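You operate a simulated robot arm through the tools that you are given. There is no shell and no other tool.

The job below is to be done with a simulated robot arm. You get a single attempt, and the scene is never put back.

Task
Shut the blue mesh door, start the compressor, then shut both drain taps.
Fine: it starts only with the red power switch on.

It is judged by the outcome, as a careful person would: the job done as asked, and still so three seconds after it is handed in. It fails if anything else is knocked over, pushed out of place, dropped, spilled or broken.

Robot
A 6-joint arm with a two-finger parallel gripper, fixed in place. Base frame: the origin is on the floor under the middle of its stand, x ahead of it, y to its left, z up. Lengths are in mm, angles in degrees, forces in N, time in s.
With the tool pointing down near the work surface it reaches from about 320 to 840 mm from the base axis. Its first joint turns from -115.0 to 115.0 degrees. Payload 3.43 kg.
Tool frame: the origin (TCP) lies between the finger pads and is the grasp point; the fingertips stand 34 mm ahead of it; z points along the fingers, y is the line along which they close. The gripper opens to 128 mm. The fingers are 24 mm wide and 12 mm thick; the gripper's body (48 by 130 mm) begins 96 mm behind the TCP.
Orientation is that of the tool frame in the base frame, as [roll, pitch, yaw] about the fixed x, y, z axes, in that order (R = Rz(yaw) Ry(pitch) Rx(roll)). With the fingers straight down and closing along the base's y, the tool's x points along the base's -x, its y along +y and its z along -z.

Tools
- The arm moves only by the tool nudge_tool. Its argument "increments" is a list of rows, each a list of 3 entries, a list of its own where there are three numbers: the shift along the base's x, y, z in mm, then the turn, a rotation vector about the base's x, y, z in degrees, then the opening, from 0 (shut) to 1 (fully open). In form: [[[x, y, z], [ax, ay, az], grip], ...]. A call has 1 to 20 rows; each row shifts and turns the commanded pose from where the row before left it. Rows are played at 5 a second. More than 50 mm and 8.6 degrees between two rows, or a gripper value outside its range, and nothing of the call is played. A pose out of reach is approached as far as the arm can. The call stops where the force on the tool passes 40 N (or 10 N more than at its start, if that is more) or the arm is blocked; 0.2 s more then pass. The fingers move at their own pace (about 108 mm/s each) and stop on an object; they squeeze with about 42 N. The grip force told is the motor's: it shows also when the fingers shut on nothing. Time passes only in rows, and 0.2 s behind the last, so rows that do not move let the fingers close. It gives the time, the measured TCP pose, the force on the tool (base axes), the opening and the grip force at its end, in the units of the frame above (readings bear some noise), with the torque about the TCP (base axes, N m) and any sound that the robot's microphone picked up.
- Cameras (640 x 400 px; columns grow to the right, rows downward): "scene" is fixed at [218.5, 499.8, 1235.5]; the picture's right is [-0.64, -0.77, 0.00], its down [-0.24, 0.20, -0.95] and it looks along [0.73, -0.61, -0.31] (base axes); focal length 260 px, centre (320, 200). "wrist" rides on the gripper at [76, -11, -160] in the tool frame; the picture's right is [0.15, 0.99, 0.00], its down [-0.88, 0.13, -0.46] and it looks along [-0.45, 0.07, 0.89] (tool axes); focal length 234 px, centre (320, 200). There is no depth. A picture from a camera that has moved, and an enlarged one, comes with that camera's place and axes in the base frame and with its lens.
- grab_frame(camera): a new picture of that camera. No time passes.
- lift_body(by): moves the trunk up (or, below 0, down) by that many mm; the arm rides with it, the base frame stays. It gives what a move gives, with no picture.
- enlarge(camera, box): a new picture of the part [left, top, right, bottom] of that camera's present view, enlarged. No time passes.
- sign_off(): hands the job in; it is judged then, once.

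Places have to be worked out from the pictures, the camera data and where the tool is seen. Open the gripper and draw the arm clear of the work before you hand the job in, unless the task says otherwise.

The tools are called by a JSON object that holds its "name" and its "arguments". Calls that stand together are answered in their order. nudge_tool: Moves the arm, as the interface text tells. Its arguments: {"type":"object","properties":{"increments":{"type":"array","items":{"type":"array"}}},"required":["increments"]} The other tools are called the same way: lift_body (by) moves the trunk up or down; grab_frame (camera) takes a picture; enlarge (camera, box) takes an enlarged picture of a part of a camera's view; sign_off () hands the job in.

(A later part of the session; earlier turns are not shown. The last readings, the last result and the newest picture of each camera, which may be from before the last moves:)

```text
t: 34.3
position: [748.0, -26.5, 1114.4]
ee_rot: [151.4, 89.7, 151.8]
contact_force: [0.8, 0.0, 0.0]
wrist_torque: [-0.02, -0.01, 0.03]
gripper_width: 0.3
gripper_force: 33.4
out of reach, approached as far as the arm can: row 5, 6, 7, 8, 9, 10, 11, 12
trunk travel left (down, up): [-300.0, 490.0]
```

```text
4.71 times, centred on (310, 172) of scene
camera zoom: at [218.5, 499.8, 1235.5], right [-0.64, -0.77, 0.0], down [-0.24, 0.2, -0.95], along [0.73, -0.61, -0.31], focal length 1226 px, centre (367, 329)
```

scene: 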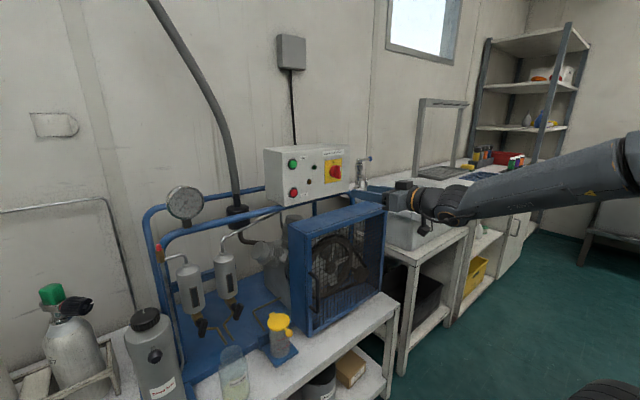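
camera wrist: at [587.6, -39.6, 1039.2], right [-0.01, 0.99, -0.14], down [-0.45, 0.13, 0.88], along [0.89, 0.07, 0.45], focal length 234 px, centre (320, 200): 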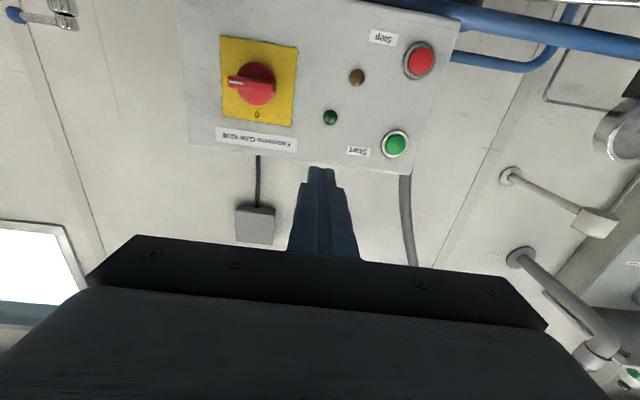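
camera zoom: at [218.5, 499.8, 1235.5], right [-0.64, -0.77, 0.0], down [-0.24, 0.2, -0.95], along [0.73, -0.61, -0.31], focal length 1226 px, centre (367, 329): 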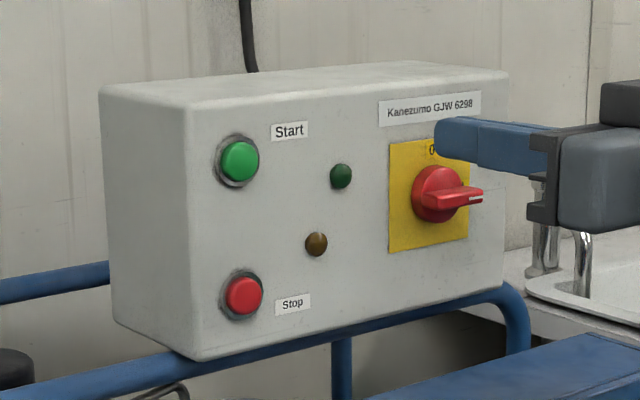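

The arm couldn't hold that close-in pose and stands at (748, -26, 1114), level and clear of everything. I step forward to x 798 first, then slide across to the Start button at about (867, 64, 1095).

{"name": "nudge_tool", "arguments": {"increments": [[[17, 0, -7], [0, 0, 0], 0], [[17, 0, -6], [0, 0, 0], 0], [[16, 0, -6], [0, 0, 0], 0], [[0, 18, 0], [0, 0, 0], 0], [[0, 18, 0], [0, 0, 0], 0], [[0, 18, 0], [0, 0, 0], 0], [[0, 18, 0], [0, 0, 0], 0], [[0, 18, 0], [0, 0, 0], 0]]}}

{"name": "grab_frame", "arguments": {"camera": "wrist"}}

{"name": "enlarge", "arguments": {"camera": "scene", "box": [250, 130, 370, 215]}}

```text
t: 36.1
position: [795.4, -33.9, 1097.8]
ee_rot: [136.2, 89.6, 136.7]
contact_force: [0.5, 0.6, 0.0]
wrist_torque: [-0.03, -0.01, 0.0]
gripper_width: 0.0
gripper_force: 33.1
out of reach, approached as far as the arm can: row 1, 2, 4, 5, 6, 7, 8
trunk travel left (down, up): [-300.0, 490.0]
```

```text
taken
camera wrist: at [635.0, -46.5, 1022.9], right [-0.01, 0.99, -0.14], down [-0.45, 0.12, 0.88], along [0.89, 0.07, 0.45], focal length 234 px, centre (320, 200)
```

wrist: 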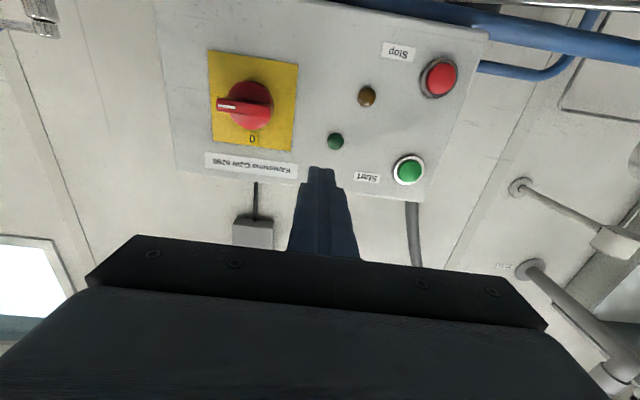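

```text
4.71 times, centred on (310, 172) of scene
camera zoom: at [218.5, 499.8, 1235.5], right [-0.64, -0.77, 0.0], down [-0.24, 0.2, -0.95], along [0.73, -0.61, -0.31], focal length 1226 px, centre (367, 329)
```

zoom: 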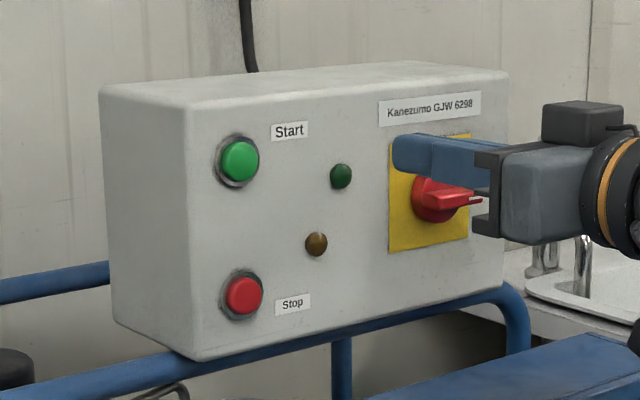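

The arm will not cross to +y with the tool level: it stalls near y -30, apparently because the wrist is almost straight with the forearm. I raise the trunk 200 mm in free air and then lower the tool by arm, so the forearm slopes down and the wrist is bent.

{"name": "lift_body", "arguments": {"by": 200}}

{"name": "nudge_tool", "arguments": {"increments": [[[0, 0, -25], [0, 0, 0], 0], [[0, 0, -25], [0, 0, 0], 0], [[0, 0, -25], [0, 0, 0], 0], [[0, 0, -25], [0, 0, 0], 0], [[0, 0, -25], [0, 0, 0], 0], [[0, 0, -25], [0, 0, 0], 0], [[0, 0, -25], [0, 0, 0], 0], [[0, 0, -25], [0, 0, 0], 0]]}}

{"name": "grab_frame", "arguments": {"camera": "scene"}}

```text
t: 38.2
position: [739.2, -34.9, 1297.3]
ee_rot: [136.6, 89.7, 137.3]
contact_force: [-0.5, 0.3, -0.2]
wrist_torque: [0.02, 0.0, -0.01]
gripper_width: 0.0
gripper_force: 33.0
trunk travel left (down, up): [-500.0, 290.0]
```

```text
t: 40.0
position: [733.7, -73.1, 1107.2]
ee_rot: [139.6, 89.7, 140.7]
contact_force: [-0.6, 0.0, 0.2]
wrist_torque: [0.0, 0.02, -0.02]
gripper_width: 0.0
gripper_force: 32.6
out of reach, approached as far as the arm can: row 2, 3, 4, 5, 6, 7, 8
trunk travel left (down, up): [-500.0, 290.0]
```

```text
taken
```

scene: 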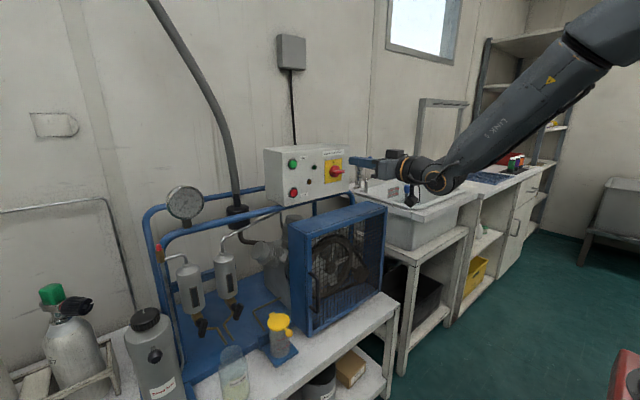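

Raising made it worse, which tells me the wrist can bend the tool down from the forearm but hardly up. So I want the trunk low and the forearm rising. I raise the tool by arm here in free air first, then lower the trunk.

{"name": "nudge_tool", "arguments": {"increments": [[[5, -5, 25], [0, 0, 0], 0], [[5, -5, 25], [0, 0, 0], 0], [[0, -5, 25], [0, 0, 0], 0], [[0, -5, 25], [0, 0, 0], 0], [[0, -5, 25], [0, 0, 0], 0], [[0, -5, 25], [0, 0, 0], 0]]}}

```text
t: 41.4
position: [745.5, -103.0, 1257.0]
ee_rot: [134.6, 89.6, 135.2]
contact_force: [-0.2, 1.5, -0.4]
wrist_torque: [-0.03, -0.06, 0.0]
gripper_width: 0.1
gripper_force: 32.5
trunk travel left (down, up): [-500.0, 290.0]
```

No reach problem this way. I lower the trunk 150 mm, then raise by arm again.

{"name": "lift_body", "arguments": {"by": -150}}

{"name": "nudge_tool", "arguments": {"increments": [[[0, 0, 25], [0, 0, 0], 0], [[0, 0, 25], [0, 0, 0], 0], [[0, 0, 25], [0, 0, 0], 0], [[0, 0, 25], [0, 0, 0], 0], [[0, 0, 25], [0, 0, 0], 0], [[0, 0, 25], [0, 0, 0], 0]]}}

```text
t: 43.2
position: [744.0, -103.1, 1107.3]
ee_rot: [134.9, 89.6, 135.5]
contact_force: [-0.8, -0.5, -0.7]
wrist_torque: [-0.02, 0.01, -0.01]
gripper_width: 0.1
gripper_force: 32.7
trunk travel left (down, up): [-350.0, 440.0]
```

```text
t: 44.6
position: [743.6, -103.9, 1258.8]
ee_rot: [131.5, 89.7, 132.0]
contact_force: [-0.1, 0.1, -0.7]
wrist_torque: [0.01, -0.01, -0.02]
gripper_width: 0.0
gripper_force: 32.9
trunk travel left (down, up): [-350.0, 440.0]
```

Still fine. I repeat: trunk down 150, and look at the arm's posture.

{"name": "lift_body", "arguments": {"by": -150}}

{"name": "grab_frame", "arguments": {"camera": "scene"}}

```text
t: 46.3
position: [745.3, -103.2, 1106.5]
ee_rot: [136.7, 89.7, 137.3]
contact_force: [-0.2, 0.7, -0.5]
wrist_torque: [0.0, 0.0, 0.01]
gripper_width: 0.0
gripper_force: 33.1
trunk travel left (down, up): [-200.0, 590.0]
```

```text
taken
```

scene: 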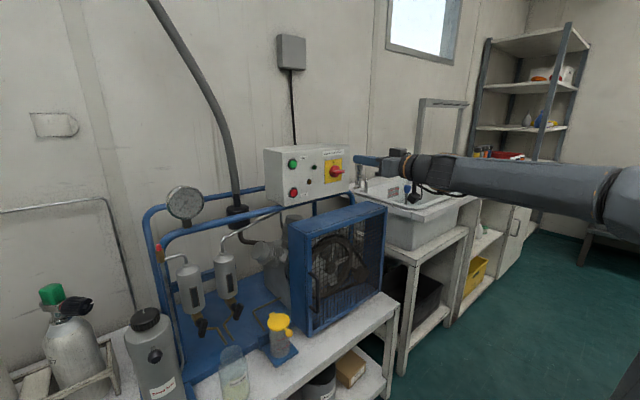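

The forearm is now about level or rising to the wrist. I try sliding toward +y at this safe distance.

{"name": "nudge_tool", "arguments": {"increments": [[[5, 15, 0], [0, 0, 0], 0], [[5, 15, 0], [0, 0, 0], 0], [[5, 15, 0], [0, 0, 0], 0], [[5, 15, 0], [0, 0, 0], 0], [[5, 15, 0], [0, 0, 0], 0], [[5, 15, 0], [0, 0, 0], 0], [[5, 15, 0], [0, 0, 0], 0], [[5, 15, 0], [0, 0, 0], 0]]}}

```text
t: 48.1
position: [783.9, 8.0, 1101.2]
ee_rot: [169.4, 88.3, 171.4]
contact_force: [-0.5, -0.1, -1.0]
wrist_torque: [-0.01, 0.0, -0.01]
gripper_width: 0.1
gripper_force: 33.2
out of reach, approached as far as the arm can: row 8
trunk travel left (down, up): [-200.0, 590.0]
```

Better, it crossed to y +8 before deviating. I lower the trunk another 150 mm, raising by arm first, and then continue.

{"name": "nudge_tool", "arguments": {"increments": [[[0, 0, 25], [0, 0, 0], 0], [[0, 0, 25], [0, 0, 0], 0], [[0, 0, 25], [0, 0, 0], 0], [[0, 0, 25], [0, 0, 0], 0], [[0, 0, 25], [0, 0, 0], 0], [[0, 0, 25], [0, 0, 0], 0]]}}

{"name": "lift_body", "arguments": {"by": -150}}

```text
t: 49.5
position: [783.9, 27.5, 1253.8]
ee_rot: [123.4, 89.7, 123.4]
contact_force: [-0.1, -0.3, 0.1]
wrist_torque: [-0.02, -0.01, 0.01]
gripper_width: 0.1
gripper_force: 33.1
out of reach, approached as far as the arm can: row 1, 5, 6
trunk travel left (down, up): [-200.0, 590.0]
```

```text
t: 51.3
position: [785.0, 29.5, 1104.2]
ee_rot: [128.8, 89.7, 129.3]
contact_force: [-0.3, -0.4, 0.3]
wrist_torque: [0.03, 0.01, 0.01]
gripper_width: 0.0
gripper_force: 33.3
trunk travel left (down, up): [-50.0, 740.0]
```

The tool is at (785, 29.5, 1104) and level. I go on to y 64, z 1095.

{"name": "nudge_tool", "arguments": {"increments": [[[0, 9, -3], [0, 0, 0], 0], [[0, 9, -3], [0, 0, 0], 0], [[0, 9, -3], [0, 0, 0], 0], [[0, 8, 0], [0, 0, 0], 0]]}}

{"name": "grab_frame", "arguments": {"camera": "wrist"}}

{"name": "grab_frame", "arguments": {"camera": "scene"}}

```text
t: 52.3
position: [785.7, 64.2, 1094.7]
ee_rot: [130.1, 89.6, 130.4]
contact_force: [-0.3, 0.0, 0.1]
wrist_torque: [-0.02, -0.01, -0.01]
gripper_width: 0.0
gripper_force: 33.2
trunk travel left (down, up): [-50.0, 740.0]
```

```text
taken
camera wrist: at [625.3, 52.2, 1019.9], right [-0.01, 0.99, -0.14], down [-0.45, 0.12, 0.88], along [0.89, 0.07, 0.45], focal length 234 px, centre (320, 200)
```

wrist: 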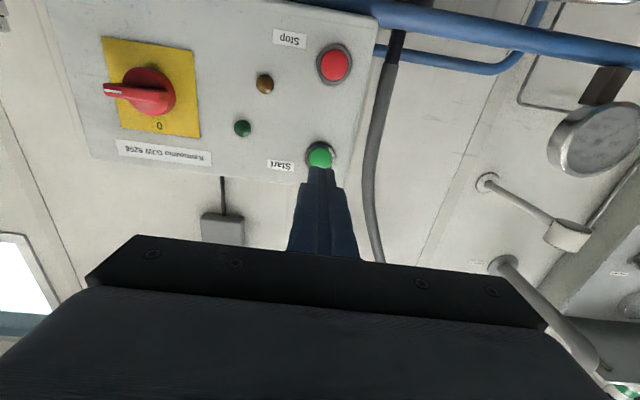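

```text
taken
```

scene: 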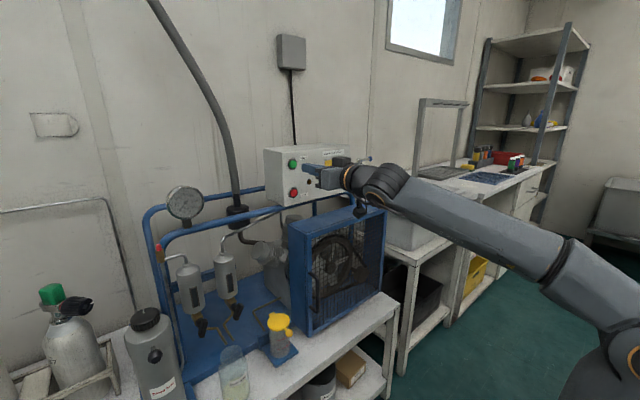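

The Start button is straight ahead. I check the fine alignment before pressing.

{"name": "enlarge", "arguments": {"camera": "wrist", "box": [260, 110, 380, 200]}}

{"name": "enlarge", "arguments": {"camera": "scene", "box": [260, 140, 350, 205]}}

```text
4.44 times, centred on (320, 155) of wrist
camera zoom: at [625.3, 52.2, 1019.9], right [-0.01, 0.99, -0.14], down [-0.45, 0.12, 0.88], along [0.89, 0.07, 0.45], focal length 1041 px, centre (320, 400)
```

zoom: 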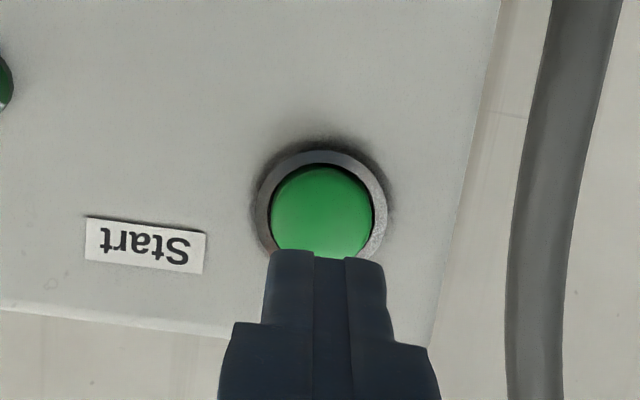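

```text
6.15 times, centred on (305, 172) of scene
camera zoom: at [218.5, 499.8, 1235.5], right [-0.64, -0.77, 0.0], down [-0.24, 0.2, -0.95], along [0.73, -0.61, -0.31], focal length 1603 px, centre (412, 369)
```

zoom: 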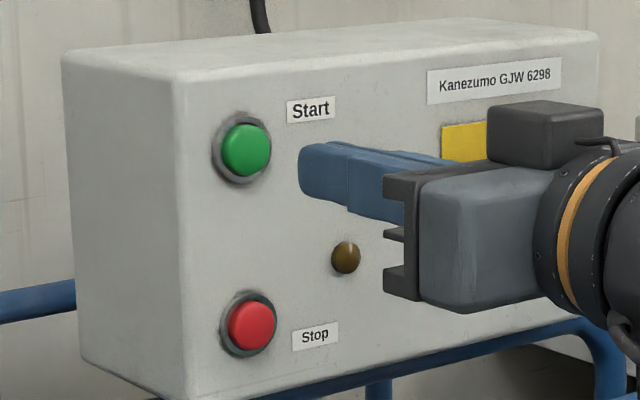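

Alignment is within 2 mm. I advance to near contact and then press in small steps.

{"name": "nudge_tool", "arguments": {"increments": [[[15, 0, 0], [0, 0, 0], 0], [[15, 0, 0], [0, 0, 0], 0], [[8, 0, 0], [0, 0, 0], 0], [[3, 0, 0], [0, 0, 0], 0], [[2, 0, 0], [0, 0, 0], 0], [[2, 0, 0], [0, 0, 0], 0]]}}

{"name": "enlarge", "arguments": {"camera": "scene", "box": [260, 140, 350, 205]}}

```text
t: 53.7
position: [828.7, 65.0, 1093.7]
ee_rot: [128.3, 89.7, 128.6]
contact_force: [-0.9, 0.4, -0.3]
wrist_torque: [0.01, -0.05, -0.01]
gripper_width: 0.0
gripper_force: 33.2
trunk travel left (down, up): [-50.0, 740.0]
```

```text
6.15 times, centred on (305, 172) of scene
camera zoom: at [218.5, 499.8, 1235.5], right [-0.64, -0.77, 0.0], down [-0.24, 0.2, -0.95], along [0.73, -0.61, -0.31], focal length 1603 px, centre (412, 369)
```

zoom: 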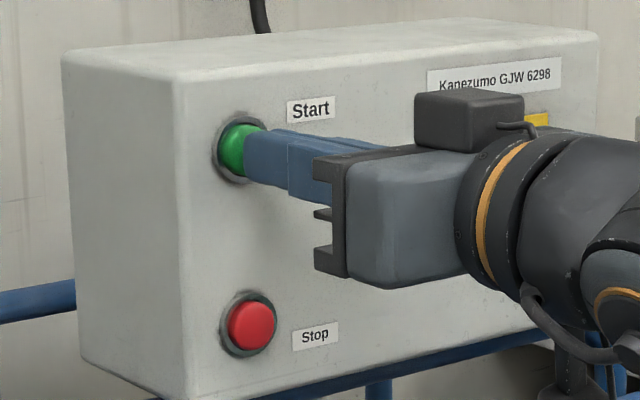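

Almost touching; the tip looks 2 mm low. I correct that and press in 1.5 mm steps.

{"name": "nudge_tool", "arguments": {"increments": [[[0, 0, 2], [0, 0, 0], 0], [[1.5, 0, 0], [0, 0, 0], 0], [[1.5, 0, 0], [0, 0, 0], 0], [[1.5, 0, 0], [0, 0, 0], 0], [[1.5, 0, 0], [0, 0, 0], 0]]}}

{"name": "enlarge", "arguments": {"camera": "scene", "box": [260, 140, 350, 205]}}

```text
t: 54.9
position: [834.3, 64.2, 1096.1]
ee_rot: [127.9, 89.6, 128.2]
contact_force: [-0.2, -0.4, -0.6]
wrist_torque: [0.03, 0.0, -0.02]
gripper_width: 0.2
gripper_force: 33.1
trunk travel left (down, up): [-50.0, 740.0]
```

```text
6.15 times, centred on (305, 172) of scene
camera zoom: at [218.5, 499.8, 1235.5], right [-0.64, -0.77, 0.0], down [-0.24, 0.2, -0.95], along [0.73, -0.61, -0.31], focal length 1603 px, centre (412, 369)
```

zoom: 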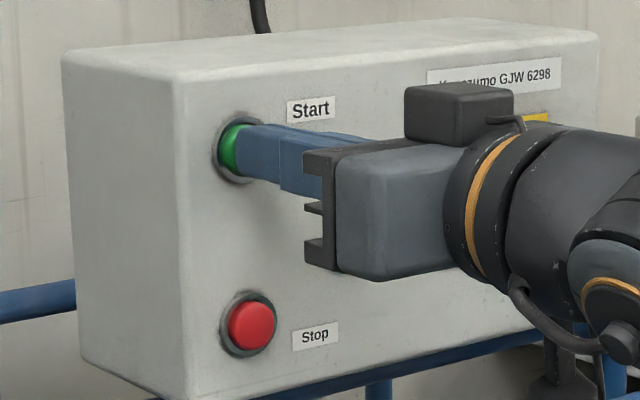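

No contact force yet at fingertip x ≈ 868. I continue in 1.5 mm steps.

{"name": "nudge_tool", "arguments": {"increments": [[[1.5, 0, 0], [0, 0, 0], 0], [[1.5, 0, 0], [0, 0, 0], 0], [[1.5, 0, 0], [0, 0, 0], 0]]}}

{"name": "enlarge", "arguments": {"camera": "scene", "box": [260, 140, 350, 205]}}

```text
t: 55.7
position: [840.2, 63.5, 1097.8]
ee_rot: [125.5, 89.7, 125.9]
contact_force: [-3.1, 0.9, 0.4]
wrist_torque: [0.01, -0.02, 0.03]
gripper_width: 0.1
gripper_force: 32.6
trunk travel left (down, up): [-50.0, 740.0]
heard: click
```

```text
6.15 times, centred on (305, 172) of scene
camera zoom: at [218.5, 499.8, 1235.5], right [-0.64, -0.77, 0.0], down [-0.24, 0.2, -0.95], along [0.73, -0.61, -0.31], focal length 1603 px, centre (412, 369)
```

zoom: 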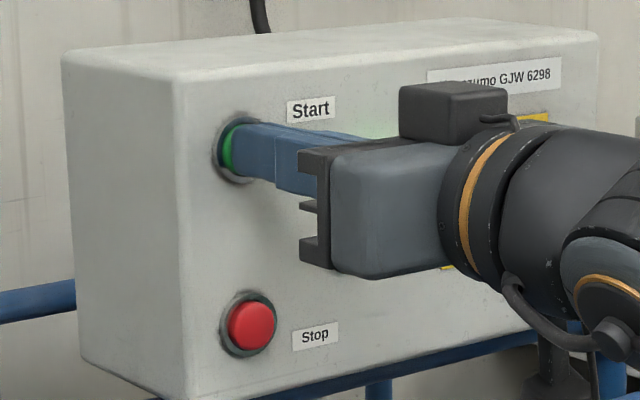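

A click was heard and a green glow appeared near the lamp. I back away to look.

{"name": "nudge_tool", "arguments": {"increments": [[[-10, 0, 0], [0, 0, 0], 0], [[-20, 0, 0], [0, 0, 0], 0], [[-20, 0, 0], [0, 0, 0], 0]]}}

{"name": "grab_frame", "arguments": {"camera": "wrist"}}

{"name": "grab_frame", "arguments": {"camera": "scene"}}

```text
t: 56.5
position: [789.2, 64.2, 1095.8]
ee_rot: [131.3, 89.6, 131.5]
contact_force: [0.3, -0.3, -0.4]
wrist_torque: [0.02, -0.02, -0.04]
gripper_width: 0.0
gripper_force: 33.5
trunk travel left (down, up): [-50.0, 740.0]
```

```text
taken
camera wrist: at [628.7, 52.0, 1021.2], right [-0.01, 0.99, -0.14], down [-0.45, 0.12, 0.88], along [0.89, 0.07, 0.45], focal length 234 px, centre (320, 200)
```

wrist: 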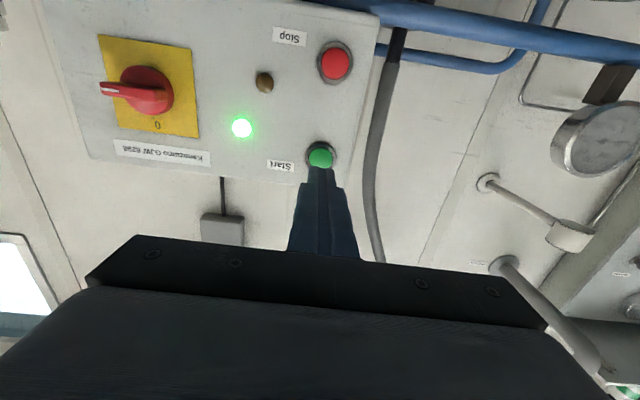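

```text
taken
```

scene: 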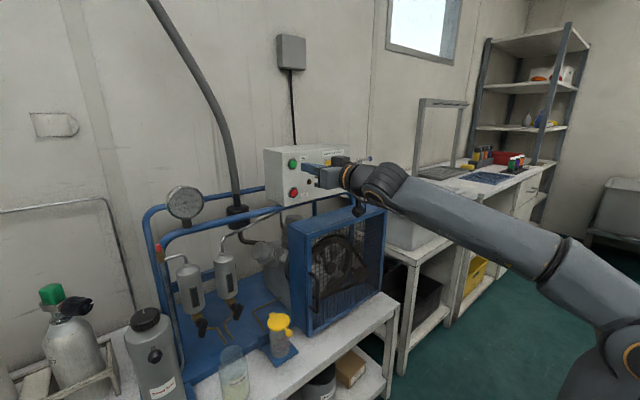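

The green lamp is lit, so the compressor is running. Now I study the drain taps from the scene camera.

{"name": "enlarge", "arguments": {"camera": "scene", "box": [170, 270, 260, 350]}}

{"name": "enlarge", "arguments": {"camera": "scene", "box": [130, 180, 310, 400]}}

```text
5.00 times, centred on (215, 310) of scene
camera zoom: at [218.5, 499.8, 1235.5], right [-0.64, -0.77, 0.0], down [-0.24, 0.2, -0.95], along [0.73, -0.61, -0.31], focal length 1302 px, centre (845, -350)
```

zoom: 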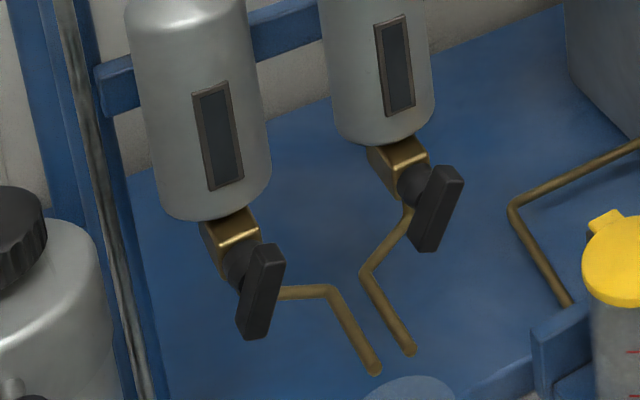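

```text
1.82 times, centred on (220, 290) of scene
camera zoom: at [218.5, 499.8, 1235.5], right [-0.64, -0.77, 0.0], down [-0.24, 0.2, -0.95], along [0.73, -0.61, -0.31], focal length 474 px, centre (502, 36)
```

zoom: 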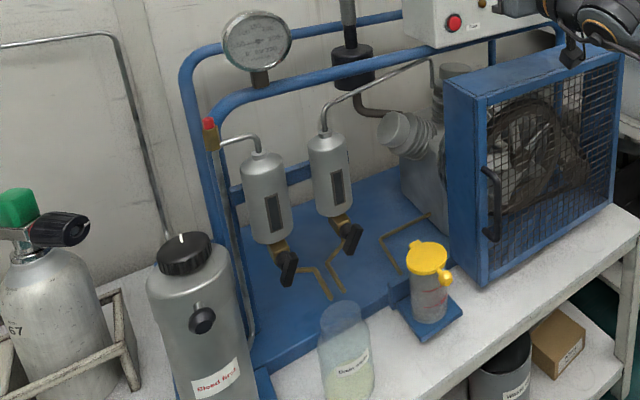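

The levers hang vertically (open), each on a hub facing the front (-x), with about 50 mm bars at roughly (797, 302, 725) and (800, 392, 720). I back out, tilt the tool 45° down and move to a viewing spot in front of the taps at (680, 330, 855).

{"name": "nudge_tool", "arguments": {"increments": [[[-18, 10, -5], [0, 7.5, 0], 0], [[-18, 10, -5], [0, 7.5, 0], 0], [[-18, 15, -10], [0, 7.5, 0], 0], [[-18, 15, -10], [0, 7.5, 0], 0], [[-18, 20, -15], [0, 7.5, 0], 0], [[-18, 20, -15], [0, 7.5, 0], 0], [[0, 29, -30], [0, 0, 0], 0], [[0, 29, -30], [0, 0, 0], 0], [[0, 29, -30], [0, 0, 0], 0], [[0, 29, -30], [0, 0, 0], 0], [[0, 29, -30], [0, 0, 0], 0], [[0, 29, -30], [0, 0, 0], 0]]}}

{"name": "grab_frame", "arguments": {"camera": "wrist"}}

{"name": "grab_frame", "arguments": {"camera": "scene"}}

```text
t: 59.1
position: [682.1, 330.5, 856.4]
ee_rot: [179.4, 44.8, 179.6]
contact_force: [-0.8, -0.6, -0.2]
wrist_torque: [0.03, 0.05, 0.0]
gripper_width: 0.1
gripper_force: 32.9
trunk travel left (down, up): [-50.0, 740.0]
```

```text
taken
camera wrist: at [515.2, 318.4, 916.0], right [-0.1, 0.99, -0.1], down [0.3, 0.12, 0.94], along [0.95, 0.07, -0.31], focal length 234 px, centre (320, 200)
```

wrist: 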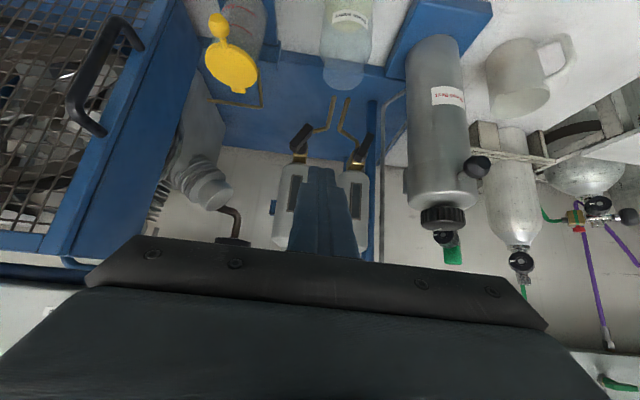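

```text
taken
```

scene: 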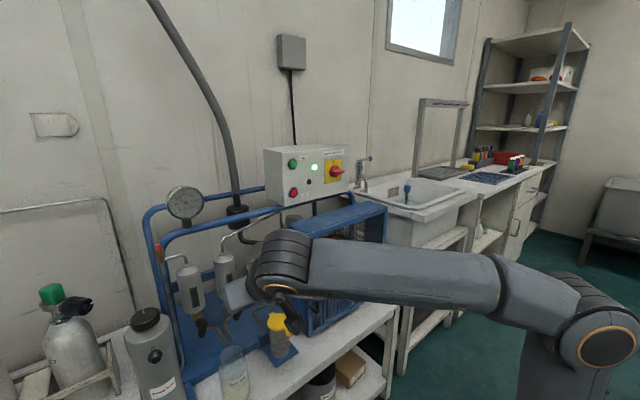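

I have a front view of the taps now. I enlarge it.

{"name": "enlarge", "arguments": {"camera": "wrist", "box": [260, 70, 420, 200]}}

{"name": "enlarge", "arguments": {"camera": "scene", "box": [170, 270, 260, 350]}}

```text
3.08 times, centred on (340, 135) of wrist
camera zoom: at [515.2, 318.4, 916.0], right [-0.1, 0.99, -0.1], down [0.3, 0.12, 0.94], along [0.95, 0.07, -0.31], focal length 720 px, centre (258, 400)
```

zoom: 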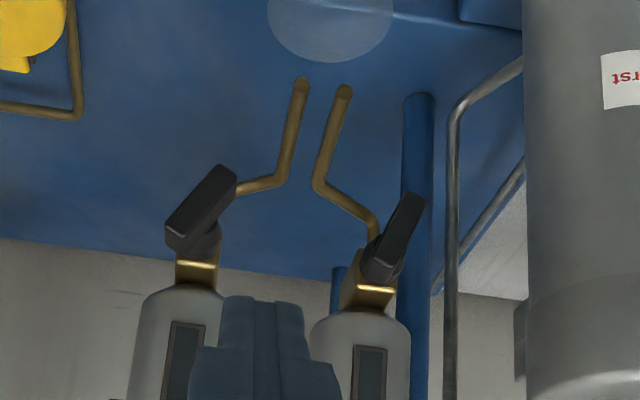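

```text
5.00 times, centred on (215, 310) of scene
camera zoom: at [218.5, 499.8, 1235.5], right [-0.64, -0.77, 0.0], down [-0.24, 0.2, -0.95], along [0.73, -0.61, -0.31], focal length 1302 px, centre (845, -350)
```

zoom: 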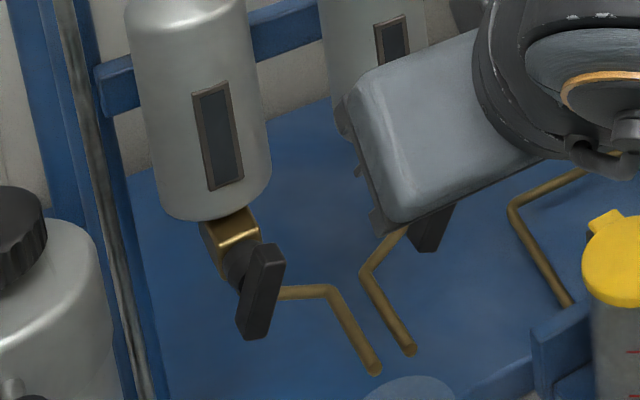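

Both levers hang about 18-20° off vertical with their lower ends toward +y. I go closer, with the fingers between and short of the taps, to see the taps' shape and any marks or stops.

{"name": "nudge_tool", "arguments": {"increments": [[[11, 7, -21], [0, 0, 0], 0], [[11, 6, -21], [0, 0, 0], 0], [[11, 6, -21], [0, 0, 0], 0], [[11, 6, -21], [0, 0, 0], 0]]}}

{"name": "grab_frame", "arguments": {"camera": "wrist"}}

{"name": "enlarge", "arguments": {"camera": "wrist", "box": [250, 80, 410, 200]}}

```text
t: 60.1
position: [723.9, 355.1, 773.9]
ee_rot: [179.4, 44.8, 179.7]
contact_force: [0.4, -0.3, 0.4]
wrist_torque: [0.0, -0.03, -0.01]
gripper_width: 0.3
gripper_force: 33.0
trunk travel left (down, up): [-50.0, 740.0]
```

```text
taken
camera wrist: at [558.3, 343.6, 833.6], right [-0.1, 0.99, -0.1], down [0.3, 0.12, 0.94], along [0.95, 0.07, -0.31], focal length 234 px, centre (320, 200)
```

wrist: 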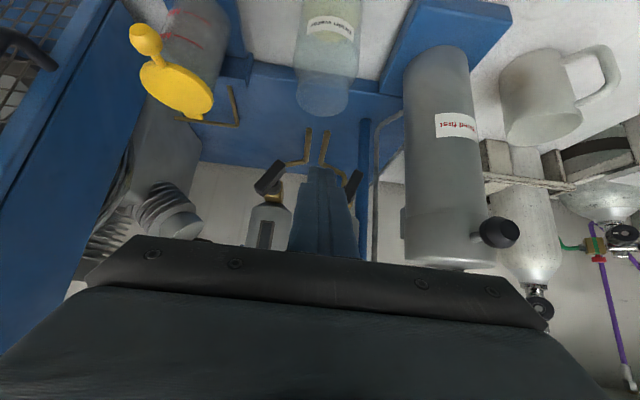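

```text
3.33 times, centred on (330, 140) of wrist
camera zoom: at [558.3, 343.6, 833.6], right [-0.1, 0.99, -0.1], down [0.3, 0.12, 0.94], along [0.95, 0.07, -0.31], focal length 781 px, centre (287, 400)
```

zoom: 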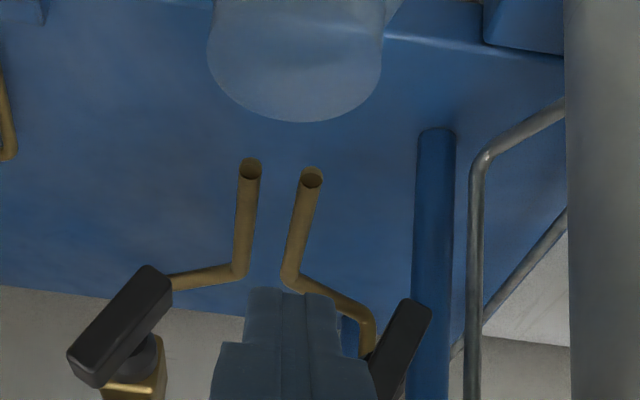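

I take higher-magnification views of each tap.

{"name": "enlarge", "arguments": {"camera": "wrist", "box": [235, 145, 315, 205]}}

{"name": "enlarge", "arguments": {"camera": "wrist", "box": [310, 145, 390, 205]}}

{"name": "enlarge", "arguments": {"camera": "scene", "box": [180, 290, 250, 345]}}

```text
6.67 times, centred on (275, 175) of wrist
camera zoom: at [558.3, 343.6, 833.6], right [-0.1, 0.99, -0.1], down [0.3, 0.12, 0.94], along [0.95, 0.07, -0.31], focal length 1561 px, centre (620, 367)
```

zoom: 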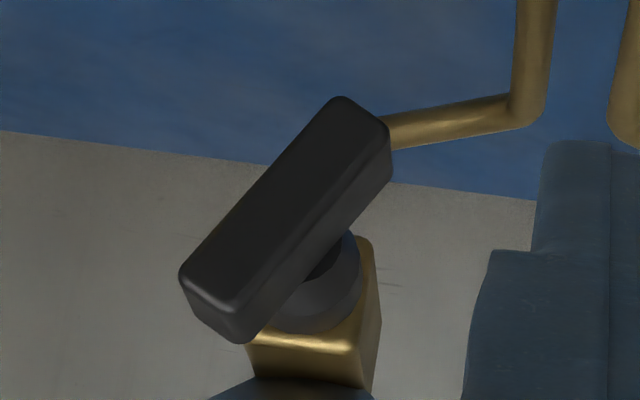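

```text
6.67 times, centred on (350, 175) of wrist
camera zoom: at [558.3, 343.6, 833.6], right [-0.1, 0.99, -0.1], down [0.3, 0.12, 0.94], along [0.95, 0.07, -0.31], focal length 1561 px, centre (120, 367)
```

zoom: 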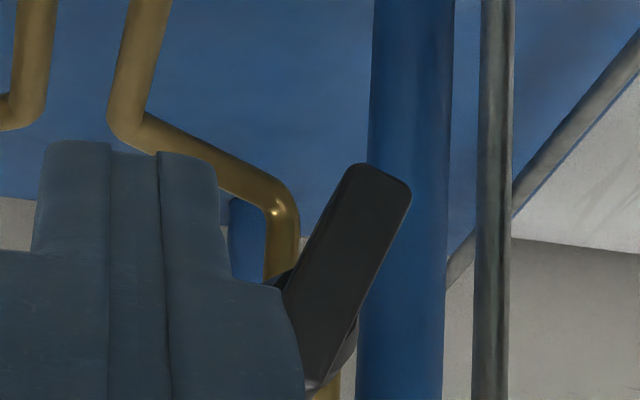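

```text
7.27 times, centred on (215, 318) of scene
camera zoom: at [218.5, 499.8, 1235.5], right [-0.64, -0.77, 0.0], down [-0.24, 0.2, -0.95], along [0.73, -0.61, -0.31], focal length 1894 px, centre (1084, -654)
```

zoom: 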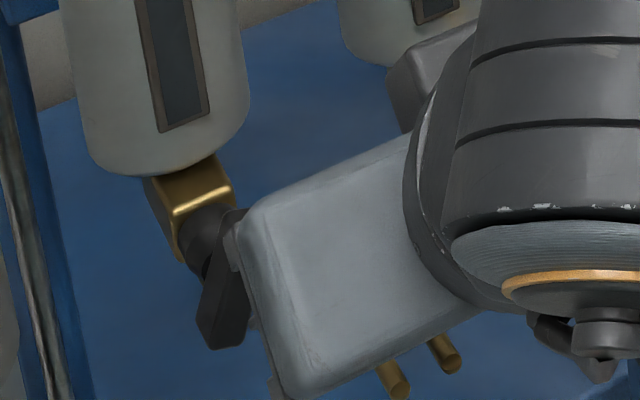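

Each lever is a bar of about 45 mm pivoting near its middle on a hub along x, turned about 20° clockwise from vertical (open); shutting means about 70° more clockwise, to crosswise. I level the tool in front of tap A at (690, 305, 744) to see it from slightly below.

{"name": "nudge_tool", "arguments": {"increments": [[[-6, -8, 0], [0, -7.5, 0], 0.4], [[-6, -8, 0], [0, -7.5, 0], 0.4], [[-6, -8, -5], [0, -7.5, 0], 0.4], [[-6, -8, -5], [0, -7.5, 0], 0.4], [[-5, -9, -10], [0, -7.5, 0], 0.4], [[-5, -9, -10], [0, -7.5, 0], 0.4]]}}

{"name": "grab_frame", "arguments": {"camera": "wrist"}}

{"name": "grab_frame", "arguments": {"camera": "scene"}}

```text
t: 61.5
position: [691.1, 303.3, 742.5]
ee_rot: [109.6, 89.7, 110.0]
contact_force: [-0.4, -0.3, -1.5]
wrist_torque: [0.03, -0.01, 0.01]
gripper_width: 51.1
gripper_force: 0.1
trunk travel left (down, up): [-50.0, 740.0]
```

```text
taken
camera wrist: at [531.7, 291.6, 667.3], right [-0.01, 0.99, -0.14], down [-0.46, 0.12, 0.88], along [0.89, 0.07, 0.45], focal length 234 px, centre (320, 200)
```

wrist: 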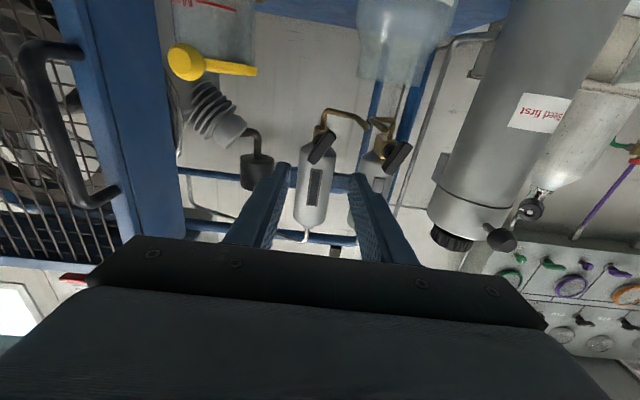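

```text
taken
```

scene: 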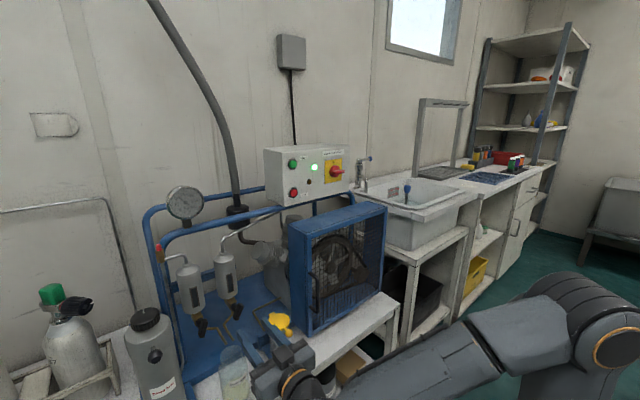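

The level pose works here. I enlarge the taps from this low front view.

{"name": "enlarge", "arguments": {"camera": "wrist", "box": [280, 90, 440, 210]}}

{"name": "enlarge", "arguments": {"camera": "scene", "box": [170, 270, 260, 350]}}

{"name": "enlarge", "arguments": {"camera": "scene", "box": [155, 180, 215, 230]}}

```text
3.33 times, centred on (360, 150) of wrist
camera zoom: at [531.7, 291.6, 667.3], right [-0.01, 0.99, -0.14], down [-0.46, 0.12, 0.88], along [0.89, 0.07, 0.45], focal length 781 px, centre (187, 367)
```

zoom: 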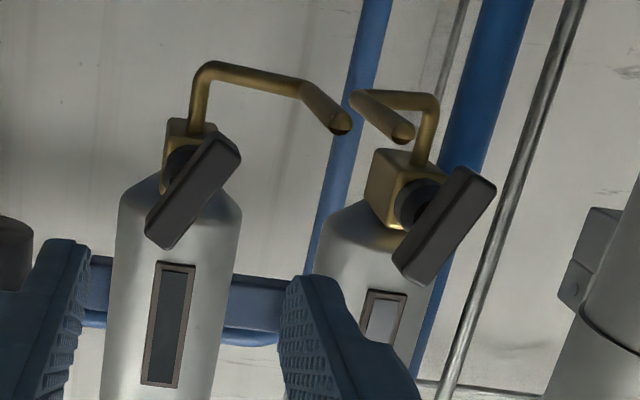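

```text
5.00 times, centred on (215, 310) of scene
camera zoom: at [218.5, 499.8, 1235.5], right [-0.64, -0.77, 0.0], down [-0.24, 0.2, -0.95], along [0.73, -0.61, -0.31], focal length 1302 px, centre (845, -350)
```

zoom: 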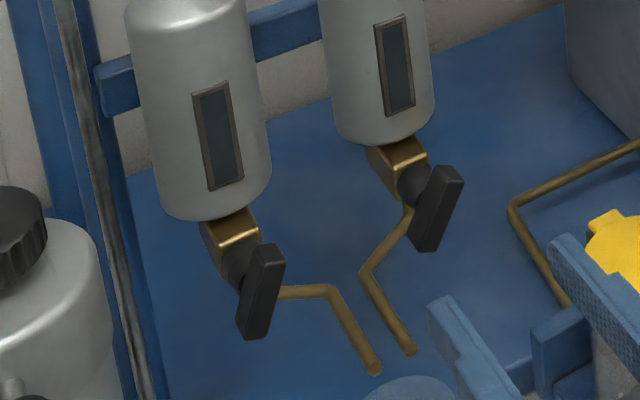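

```text
8.00 times, centred on (185, 205) of scene
camera zoom: at [218.5, 499.8, 1235.5], right [-0.64, -0.77, 0.0], down [-0.24, 0.2, -0.95], along [0.73, -0.61, -0.31], focal length 2083 px, centre (1400, 160)
```

zoom: 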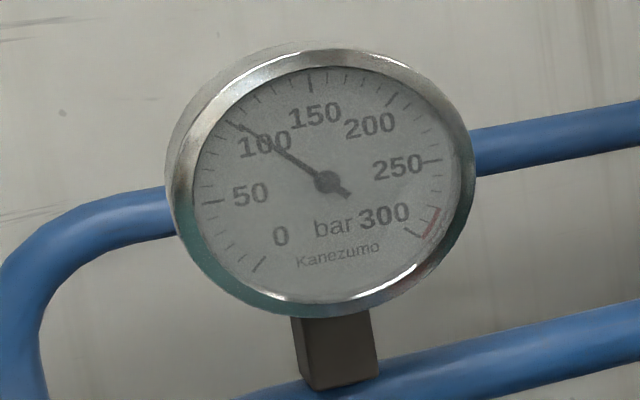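

I zoom further into each lever from this view for precise location, and note the gauge reads about 100 bar.

{"name": "enlarge", "arguments": {"camera": "wrist", "box": [300, 115, 360, 175]}}

{"name": "enlarge", "arguments": {"camera": "wrist", "box": [370, 115, 430, 185]}}

```text
6.67 times, centred on (330, 145) of wrist
camera zoom: at [531.7, 291.6, 667.3], right [-0.01, 0.99, -0.14], down [-0.46, 0.12, 0.88], along [0.89, 0.07, 0.45], focal length 1561 px, centre (253, 567)
```

zoom: 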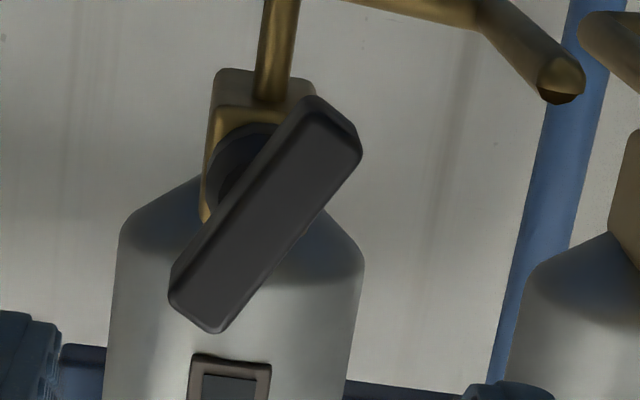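

```text
5.71 times, centred on (400, 150) of wrist
camera zoom: at [531.7, 291.6, 667.3], right [-0.01, 0.99, -0.14], down [-0.46, 0.12, 0.88], along [0.89, 0.07, 0.45], focal length 1338 px, centre (-137, 486)
```

zoom: 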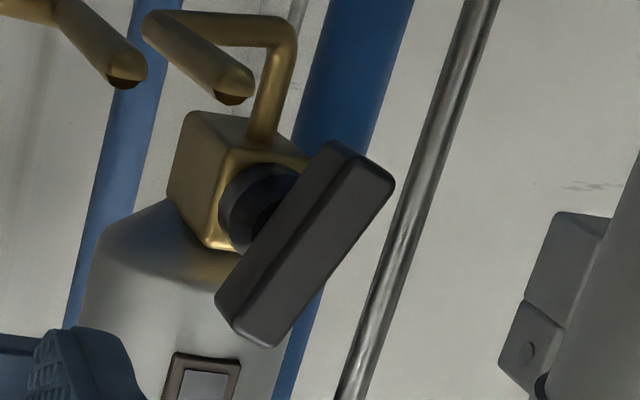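

Consistent positions from the two wrist views: lever A's front face centre is at (796, 304, 734), turned 26°; lever B's is at (798, 395, 735), turned 21°. The separators stand well behind at x ≥ 828. I roll the tool 25° to match lever A and advance to 20 mm short of its grip depth.

{"name": "nudge_tool", "arguments": {"increments": [[[0, 0, -2], [6.25, 0, 0], 0.4], [[0, 0, -2], [6.25, 0, 0], 0.4], [[0, 0, -2], [6.25, 0, 0], 0.4], [[0, 0, -2], [6.25, 0, 0], 0.4], [[15, 0, 0], [0, 0, 0], 0.4], [[15, 0, 0], [0, 0, 0], 0.4], [[15, 0, 0], [0, 0, 0], 0.4], [[12, 0, 0], [0, 0, 0], 0.4]]}}

{"name": "grab_frame", "arguments": {"camera": "wrist"}}

{"name": "enlarge", "arguments": {"camera": "scene", "box": [170, 270, 290, 380]}}

```text
t: 63.3
position: [748.4, 304.1, 735.5]
ee_rot: [90.0, 64.6, 90.5]
contact_force: [-0.1, 0.7, 0.5]
wrist_torque: [0.01, -0.03, -0.02]
gripper_width: 51.2
gripper_force: 0.0
trunk travel left (down, up): [-50.0, 740.0]
```

```text
taken
camera wrist: at [588.4, 324.4, 662.5], right [-0.01, 0.96, 0.29], down [-0.45, -0.26, 0.85], along [0.89, -0.13, 0.44], focal length 234 px, centre (320, 200)
```

wrist: 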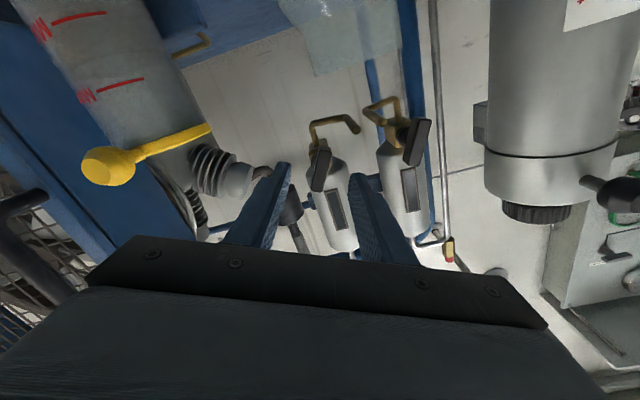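

```text
3.64 times, centred on (230, 325) of scene
camera zoom: at [218.5, 499.8, 1235.5], right [-0.64, -0.77, 0.0], down [-0.24, 0.2, -0.95], along [0.73, -0.61, -0.31], focal length 947 px, centre (647, -254)
```

zoom: 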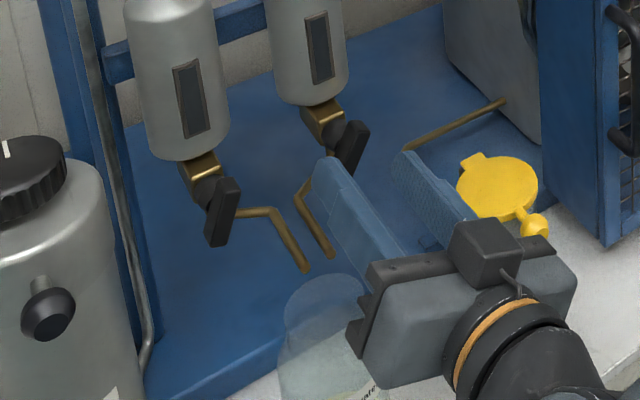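

Lever A sits between the fingers. I check the alignment closely.

{"name": "enlarge", "arguments": {"camera": "wrist", "box": [270, 110, 380, 200]}}

```text
4.44 times, centred on (325, 155) of wrist
camera zoom: at [588.4, 324.4, 662.5], right [-0.01, 0.96, 0.29], down [-0.45, -0.26, 0.85], along [0.89, -0.13, 0.44], focal length 1041 px, centre (298, 400)
```

zoom: 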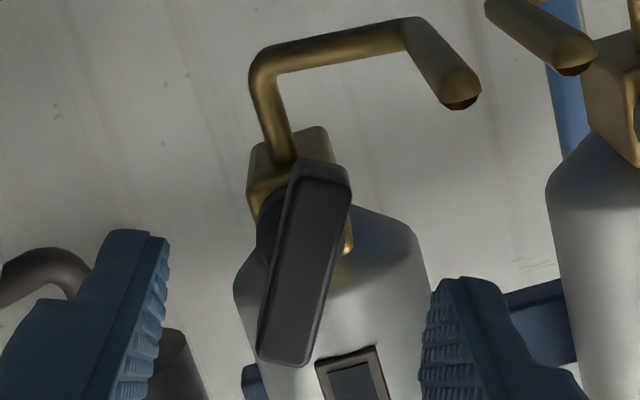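

The lever is within 3 mm of centre and 2.5° more turned than the tool. I correct both and advance to grip depth (fingertips at x ≈ 805).

{"name": "nudge_tool", "arguments": {"increments": [[[0, 1, -0.6], [2.5, 0, 0], 0.4], [[6, 0.5, -0.6], [0, 0, 0], 0.4], [[6, 0, 0], [0, 0, 0], 0.4], [[6, 0, 0], [0, 0, 0], 0.4], [[5, 0, 0], [0, 0, 0], 0.4]]}}

{"name": "enlarge", "arguments": {"camera": "wrist", "box": [270, 110, 380, 200]}}

{"name": "enlarge", "arguments": {"camera": "scene", "box": [180, 280, 270, 350]}}

```text
t: 64.5
position: [771.4, 306.3, 733.3]
ee_rot: [90.1, 62.3, 90.5]
contact_force: [-0.3, 0.8, -0.9]
wrist_torque: [-0.02, 0.0, 0.03]
gripper_width: 51.4
gripper_force: 0.0
trunk travel left (down, up): [-50.0, 740.0]
```

```text
4.44 times, centred on (325, 155) of wrist
camera zoom: at [611.2, 328.8, 662.5], right [-0.01, 0.94, 0.33], down [-0.45, -0.3, 0.84], along [0.89, -0.14, 0.43], focal length 1041 px, centre (298, 400)
```

zoom: 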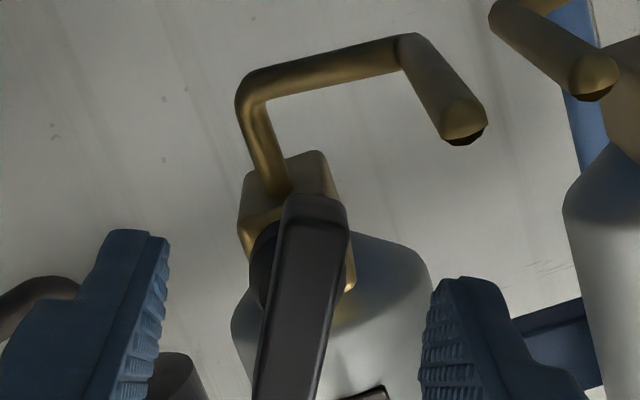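

```text
5.71 times, centred on (225, 315) of scene
camera zoom: at [218.5, 499.8, 1235.5], right [-0.64, -0.77, 0.0], down [-0.24, 0.2, -0.95], along [0.73, -0.61, -0.31], focal length 1488 px, centre (863, -457)
```

zoom: 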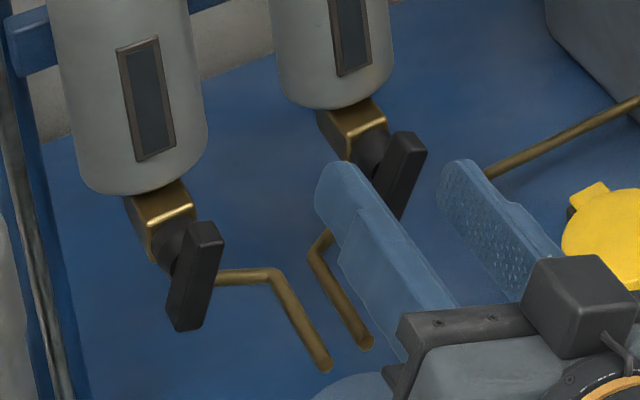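

The fingers straddle lever A. I close on it.

{"name": "nudge_tool", "arguments": {"increments": [[[0, 0, 0], [0, 0, 0], 0.25], [[0, 0, 0], [0, 0, 0], 0.12], [[0, 0, 0], [0, 0, 0], 0], [[0, 0, 0], [0, 0, 0], 0], [[0, 0, 0], [0, 0, 0], 0]]}}

{"name": "enlarge", "arguments": {"camera": "wrist", "box": [270, 110, 380, 200]}}

{"name": "enlarge", "arguments": {"camera": "scene", "box": [180, 280, 270, 350]}}

```text
t: 65.7
position: [771.3, 304.7, 733.8]
ee_rot: [90.0, 62.2, 90.6]
contact_force: [2.4, 2.9, 1.0]
wrist_torque: [-0.01, 0.33, -0.1]
gripper_width: 12.5
gripper_force: 45.1
trunk travel left (down, up): [-50.0, 740.0]
```

```text
4.44 times, centred on (325, 155) of wrist
camera zoom: at [611.2, 329.0, 662.6], right [-0.01, 0.94, 0.33], down [-0.45, -0.3, 0.84], along [0.89, -0.14, 0.43], focal length 1041 px, centre (298, 400)
```

zoom: 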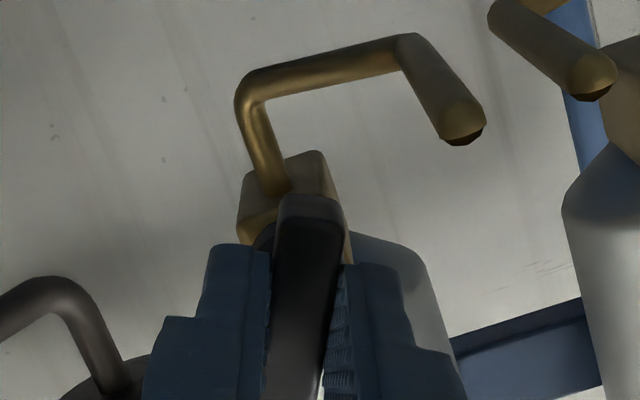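

```text
5.71 times, centred on (225, 315) of scene
camera zoom: at [218.5, 499.8, 1235.5], right [-0.64, -0.77, 0.0], down [-0.24, 0.2, -0.95], along [0.73, -0.61, -0.31], focal length 1488 px, centre (863, -457)
```

zoom: 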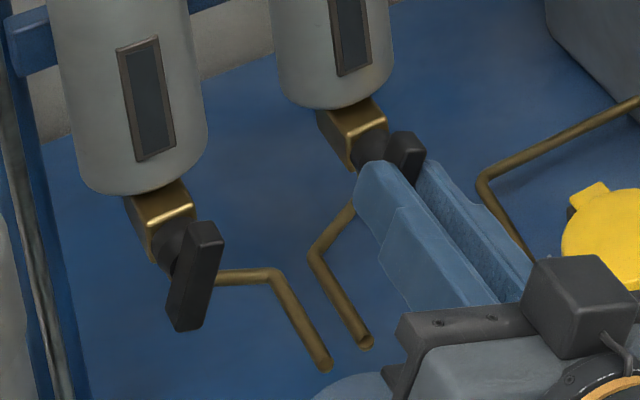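

Lever A is gripped (12.5 mm). I turn it clockwise carefully, the first 15°, watching the torque.

{"name": "nudge_tool", "arguments": {"increments": [[[0, 0, 0], [5, 0, 0], 0], [[0, 0, 0], [5, 0, 0], 0], [[0, 0, 0], [5, 0, 0], 0]]}}

{"name": "enlarge", "arguments": {"camera": "scene", "box": [180, 280, 270, 350]}}

```text
t: 66.5
position: [770.9, 304.8, 734.5]
ee_rot: [89.7, 47.0, 90.3]
contact_force: [-1.8, 0.3, 8.0]
wrist_torque: [0.04, 0.78, 0.41]
gripper_width: 12.4
gripper_force: 45.2
trunk travel left (down, up): [-50.0, 740.0]
```

```text
5.71 times, centred on (225, 315) of scene
camera zoom: at [218.5, 499.8, 1235.5], right [-0.64, -0.77, 0.0], down [-0.24, 0.2, -0.95], along [0.73, -0.61, -0.31], focal length 1488 px, centre (863, -457)
```

zoom: 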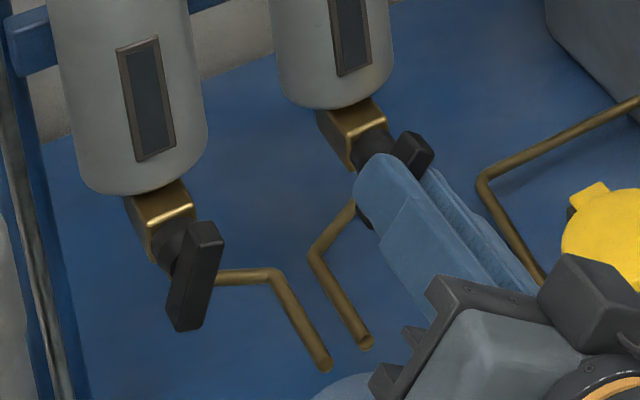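

It turns freely. I continue, 25° more.

{"name": "nudge_tool", "arguments": {"increments": [[[0, 0, 0], [5, 0, 0], 0], [[0, 0, 0], [5, 0, 0], 0], [[0, 0, 0], [5, 0, 0], 0], [[0, 0, 0], [5, 0, 0], 0], [[0, 0, 0], [5, 0, 0], 0]]}}

```text
t: 67.7
position: [771.7, 305.0, 735.1]
ee_rot: [89.8, 22.0, 90.2]
contact_force: [-13.7, 2.3, 9.6]
wrist_torque: [-0.04, -0.23, -0.86]
gripper_width: 12.5
gripper_force: 45.5
trunk travel left (down, up): [-50.0, 740.0]
```

Still free. I ease back half a millimetre in x and turn the last 22°.

{"name": "nudge_tool", "arguments": {"increments": [[[-0.7, 0, 0], [5, 0, 0], 0], [[0, 0, 0.5], [5, 0, 0], 0], [[0, 0, 0], [4, 0, 0], 0], [[0, 0, 0], [4, 0, 0], 0], [[0, 0, 0], [4, 0, 0], 0]]}}

{"name": "enlarge", "arguments": {"camera": "scene", "box": [180, 280, 270, 350]}}

{"name": "grab_frame", "arguments": {"camera": "wrist"}}

```text
t: 68.9
position: [770.4, 304.9, 734.7]
ee_rot: [89.5, 0.1, 90.2]
contact_force: [-0.6, -0.7, 11.5]
wrist_torque: [0.0, 0.03, 0.74]
gripper_width: 12.4
gripper_force: 45.1
trunk travel left (down, up): [-50.0, 740.0]
```

```text
5.71 times, centred on (225, 315) of scene
camera zoom: at [218.5, 499.8, 1235.5], right [-0.64, -0.77, 0.0], down [-0.24, 0.2, -0.95], along [0.73, -0.61, -0.31], focal length 1488 px, centre (863, -457)
```

zoom: 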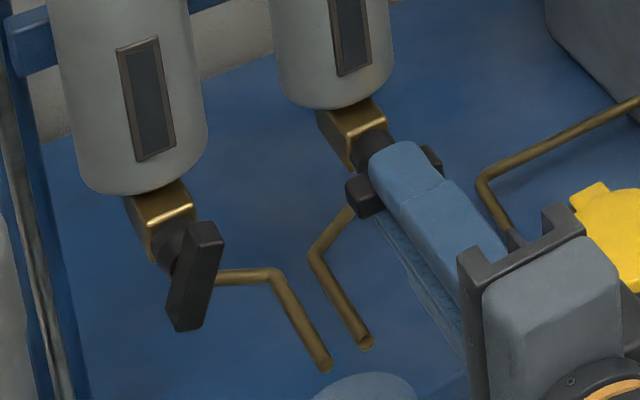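

```text
taken
camera wrist: at [611.3, 380.4, 722.6], right [-0.01, 0.15, 0.99], down [-0.45, -0.88, 0.13], along [0.89, -0.45, 0.07], focal length 234 px, centre (320, 200)
```

wrist: 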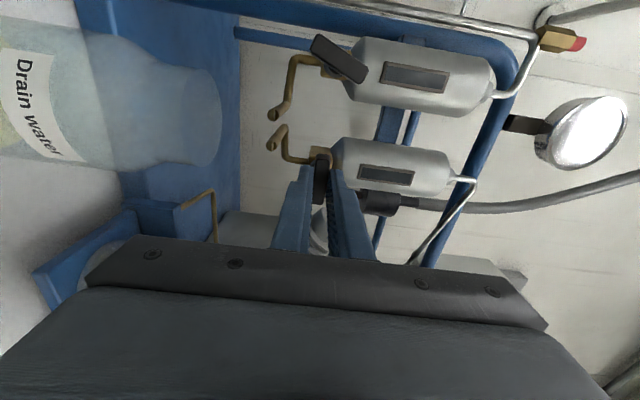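

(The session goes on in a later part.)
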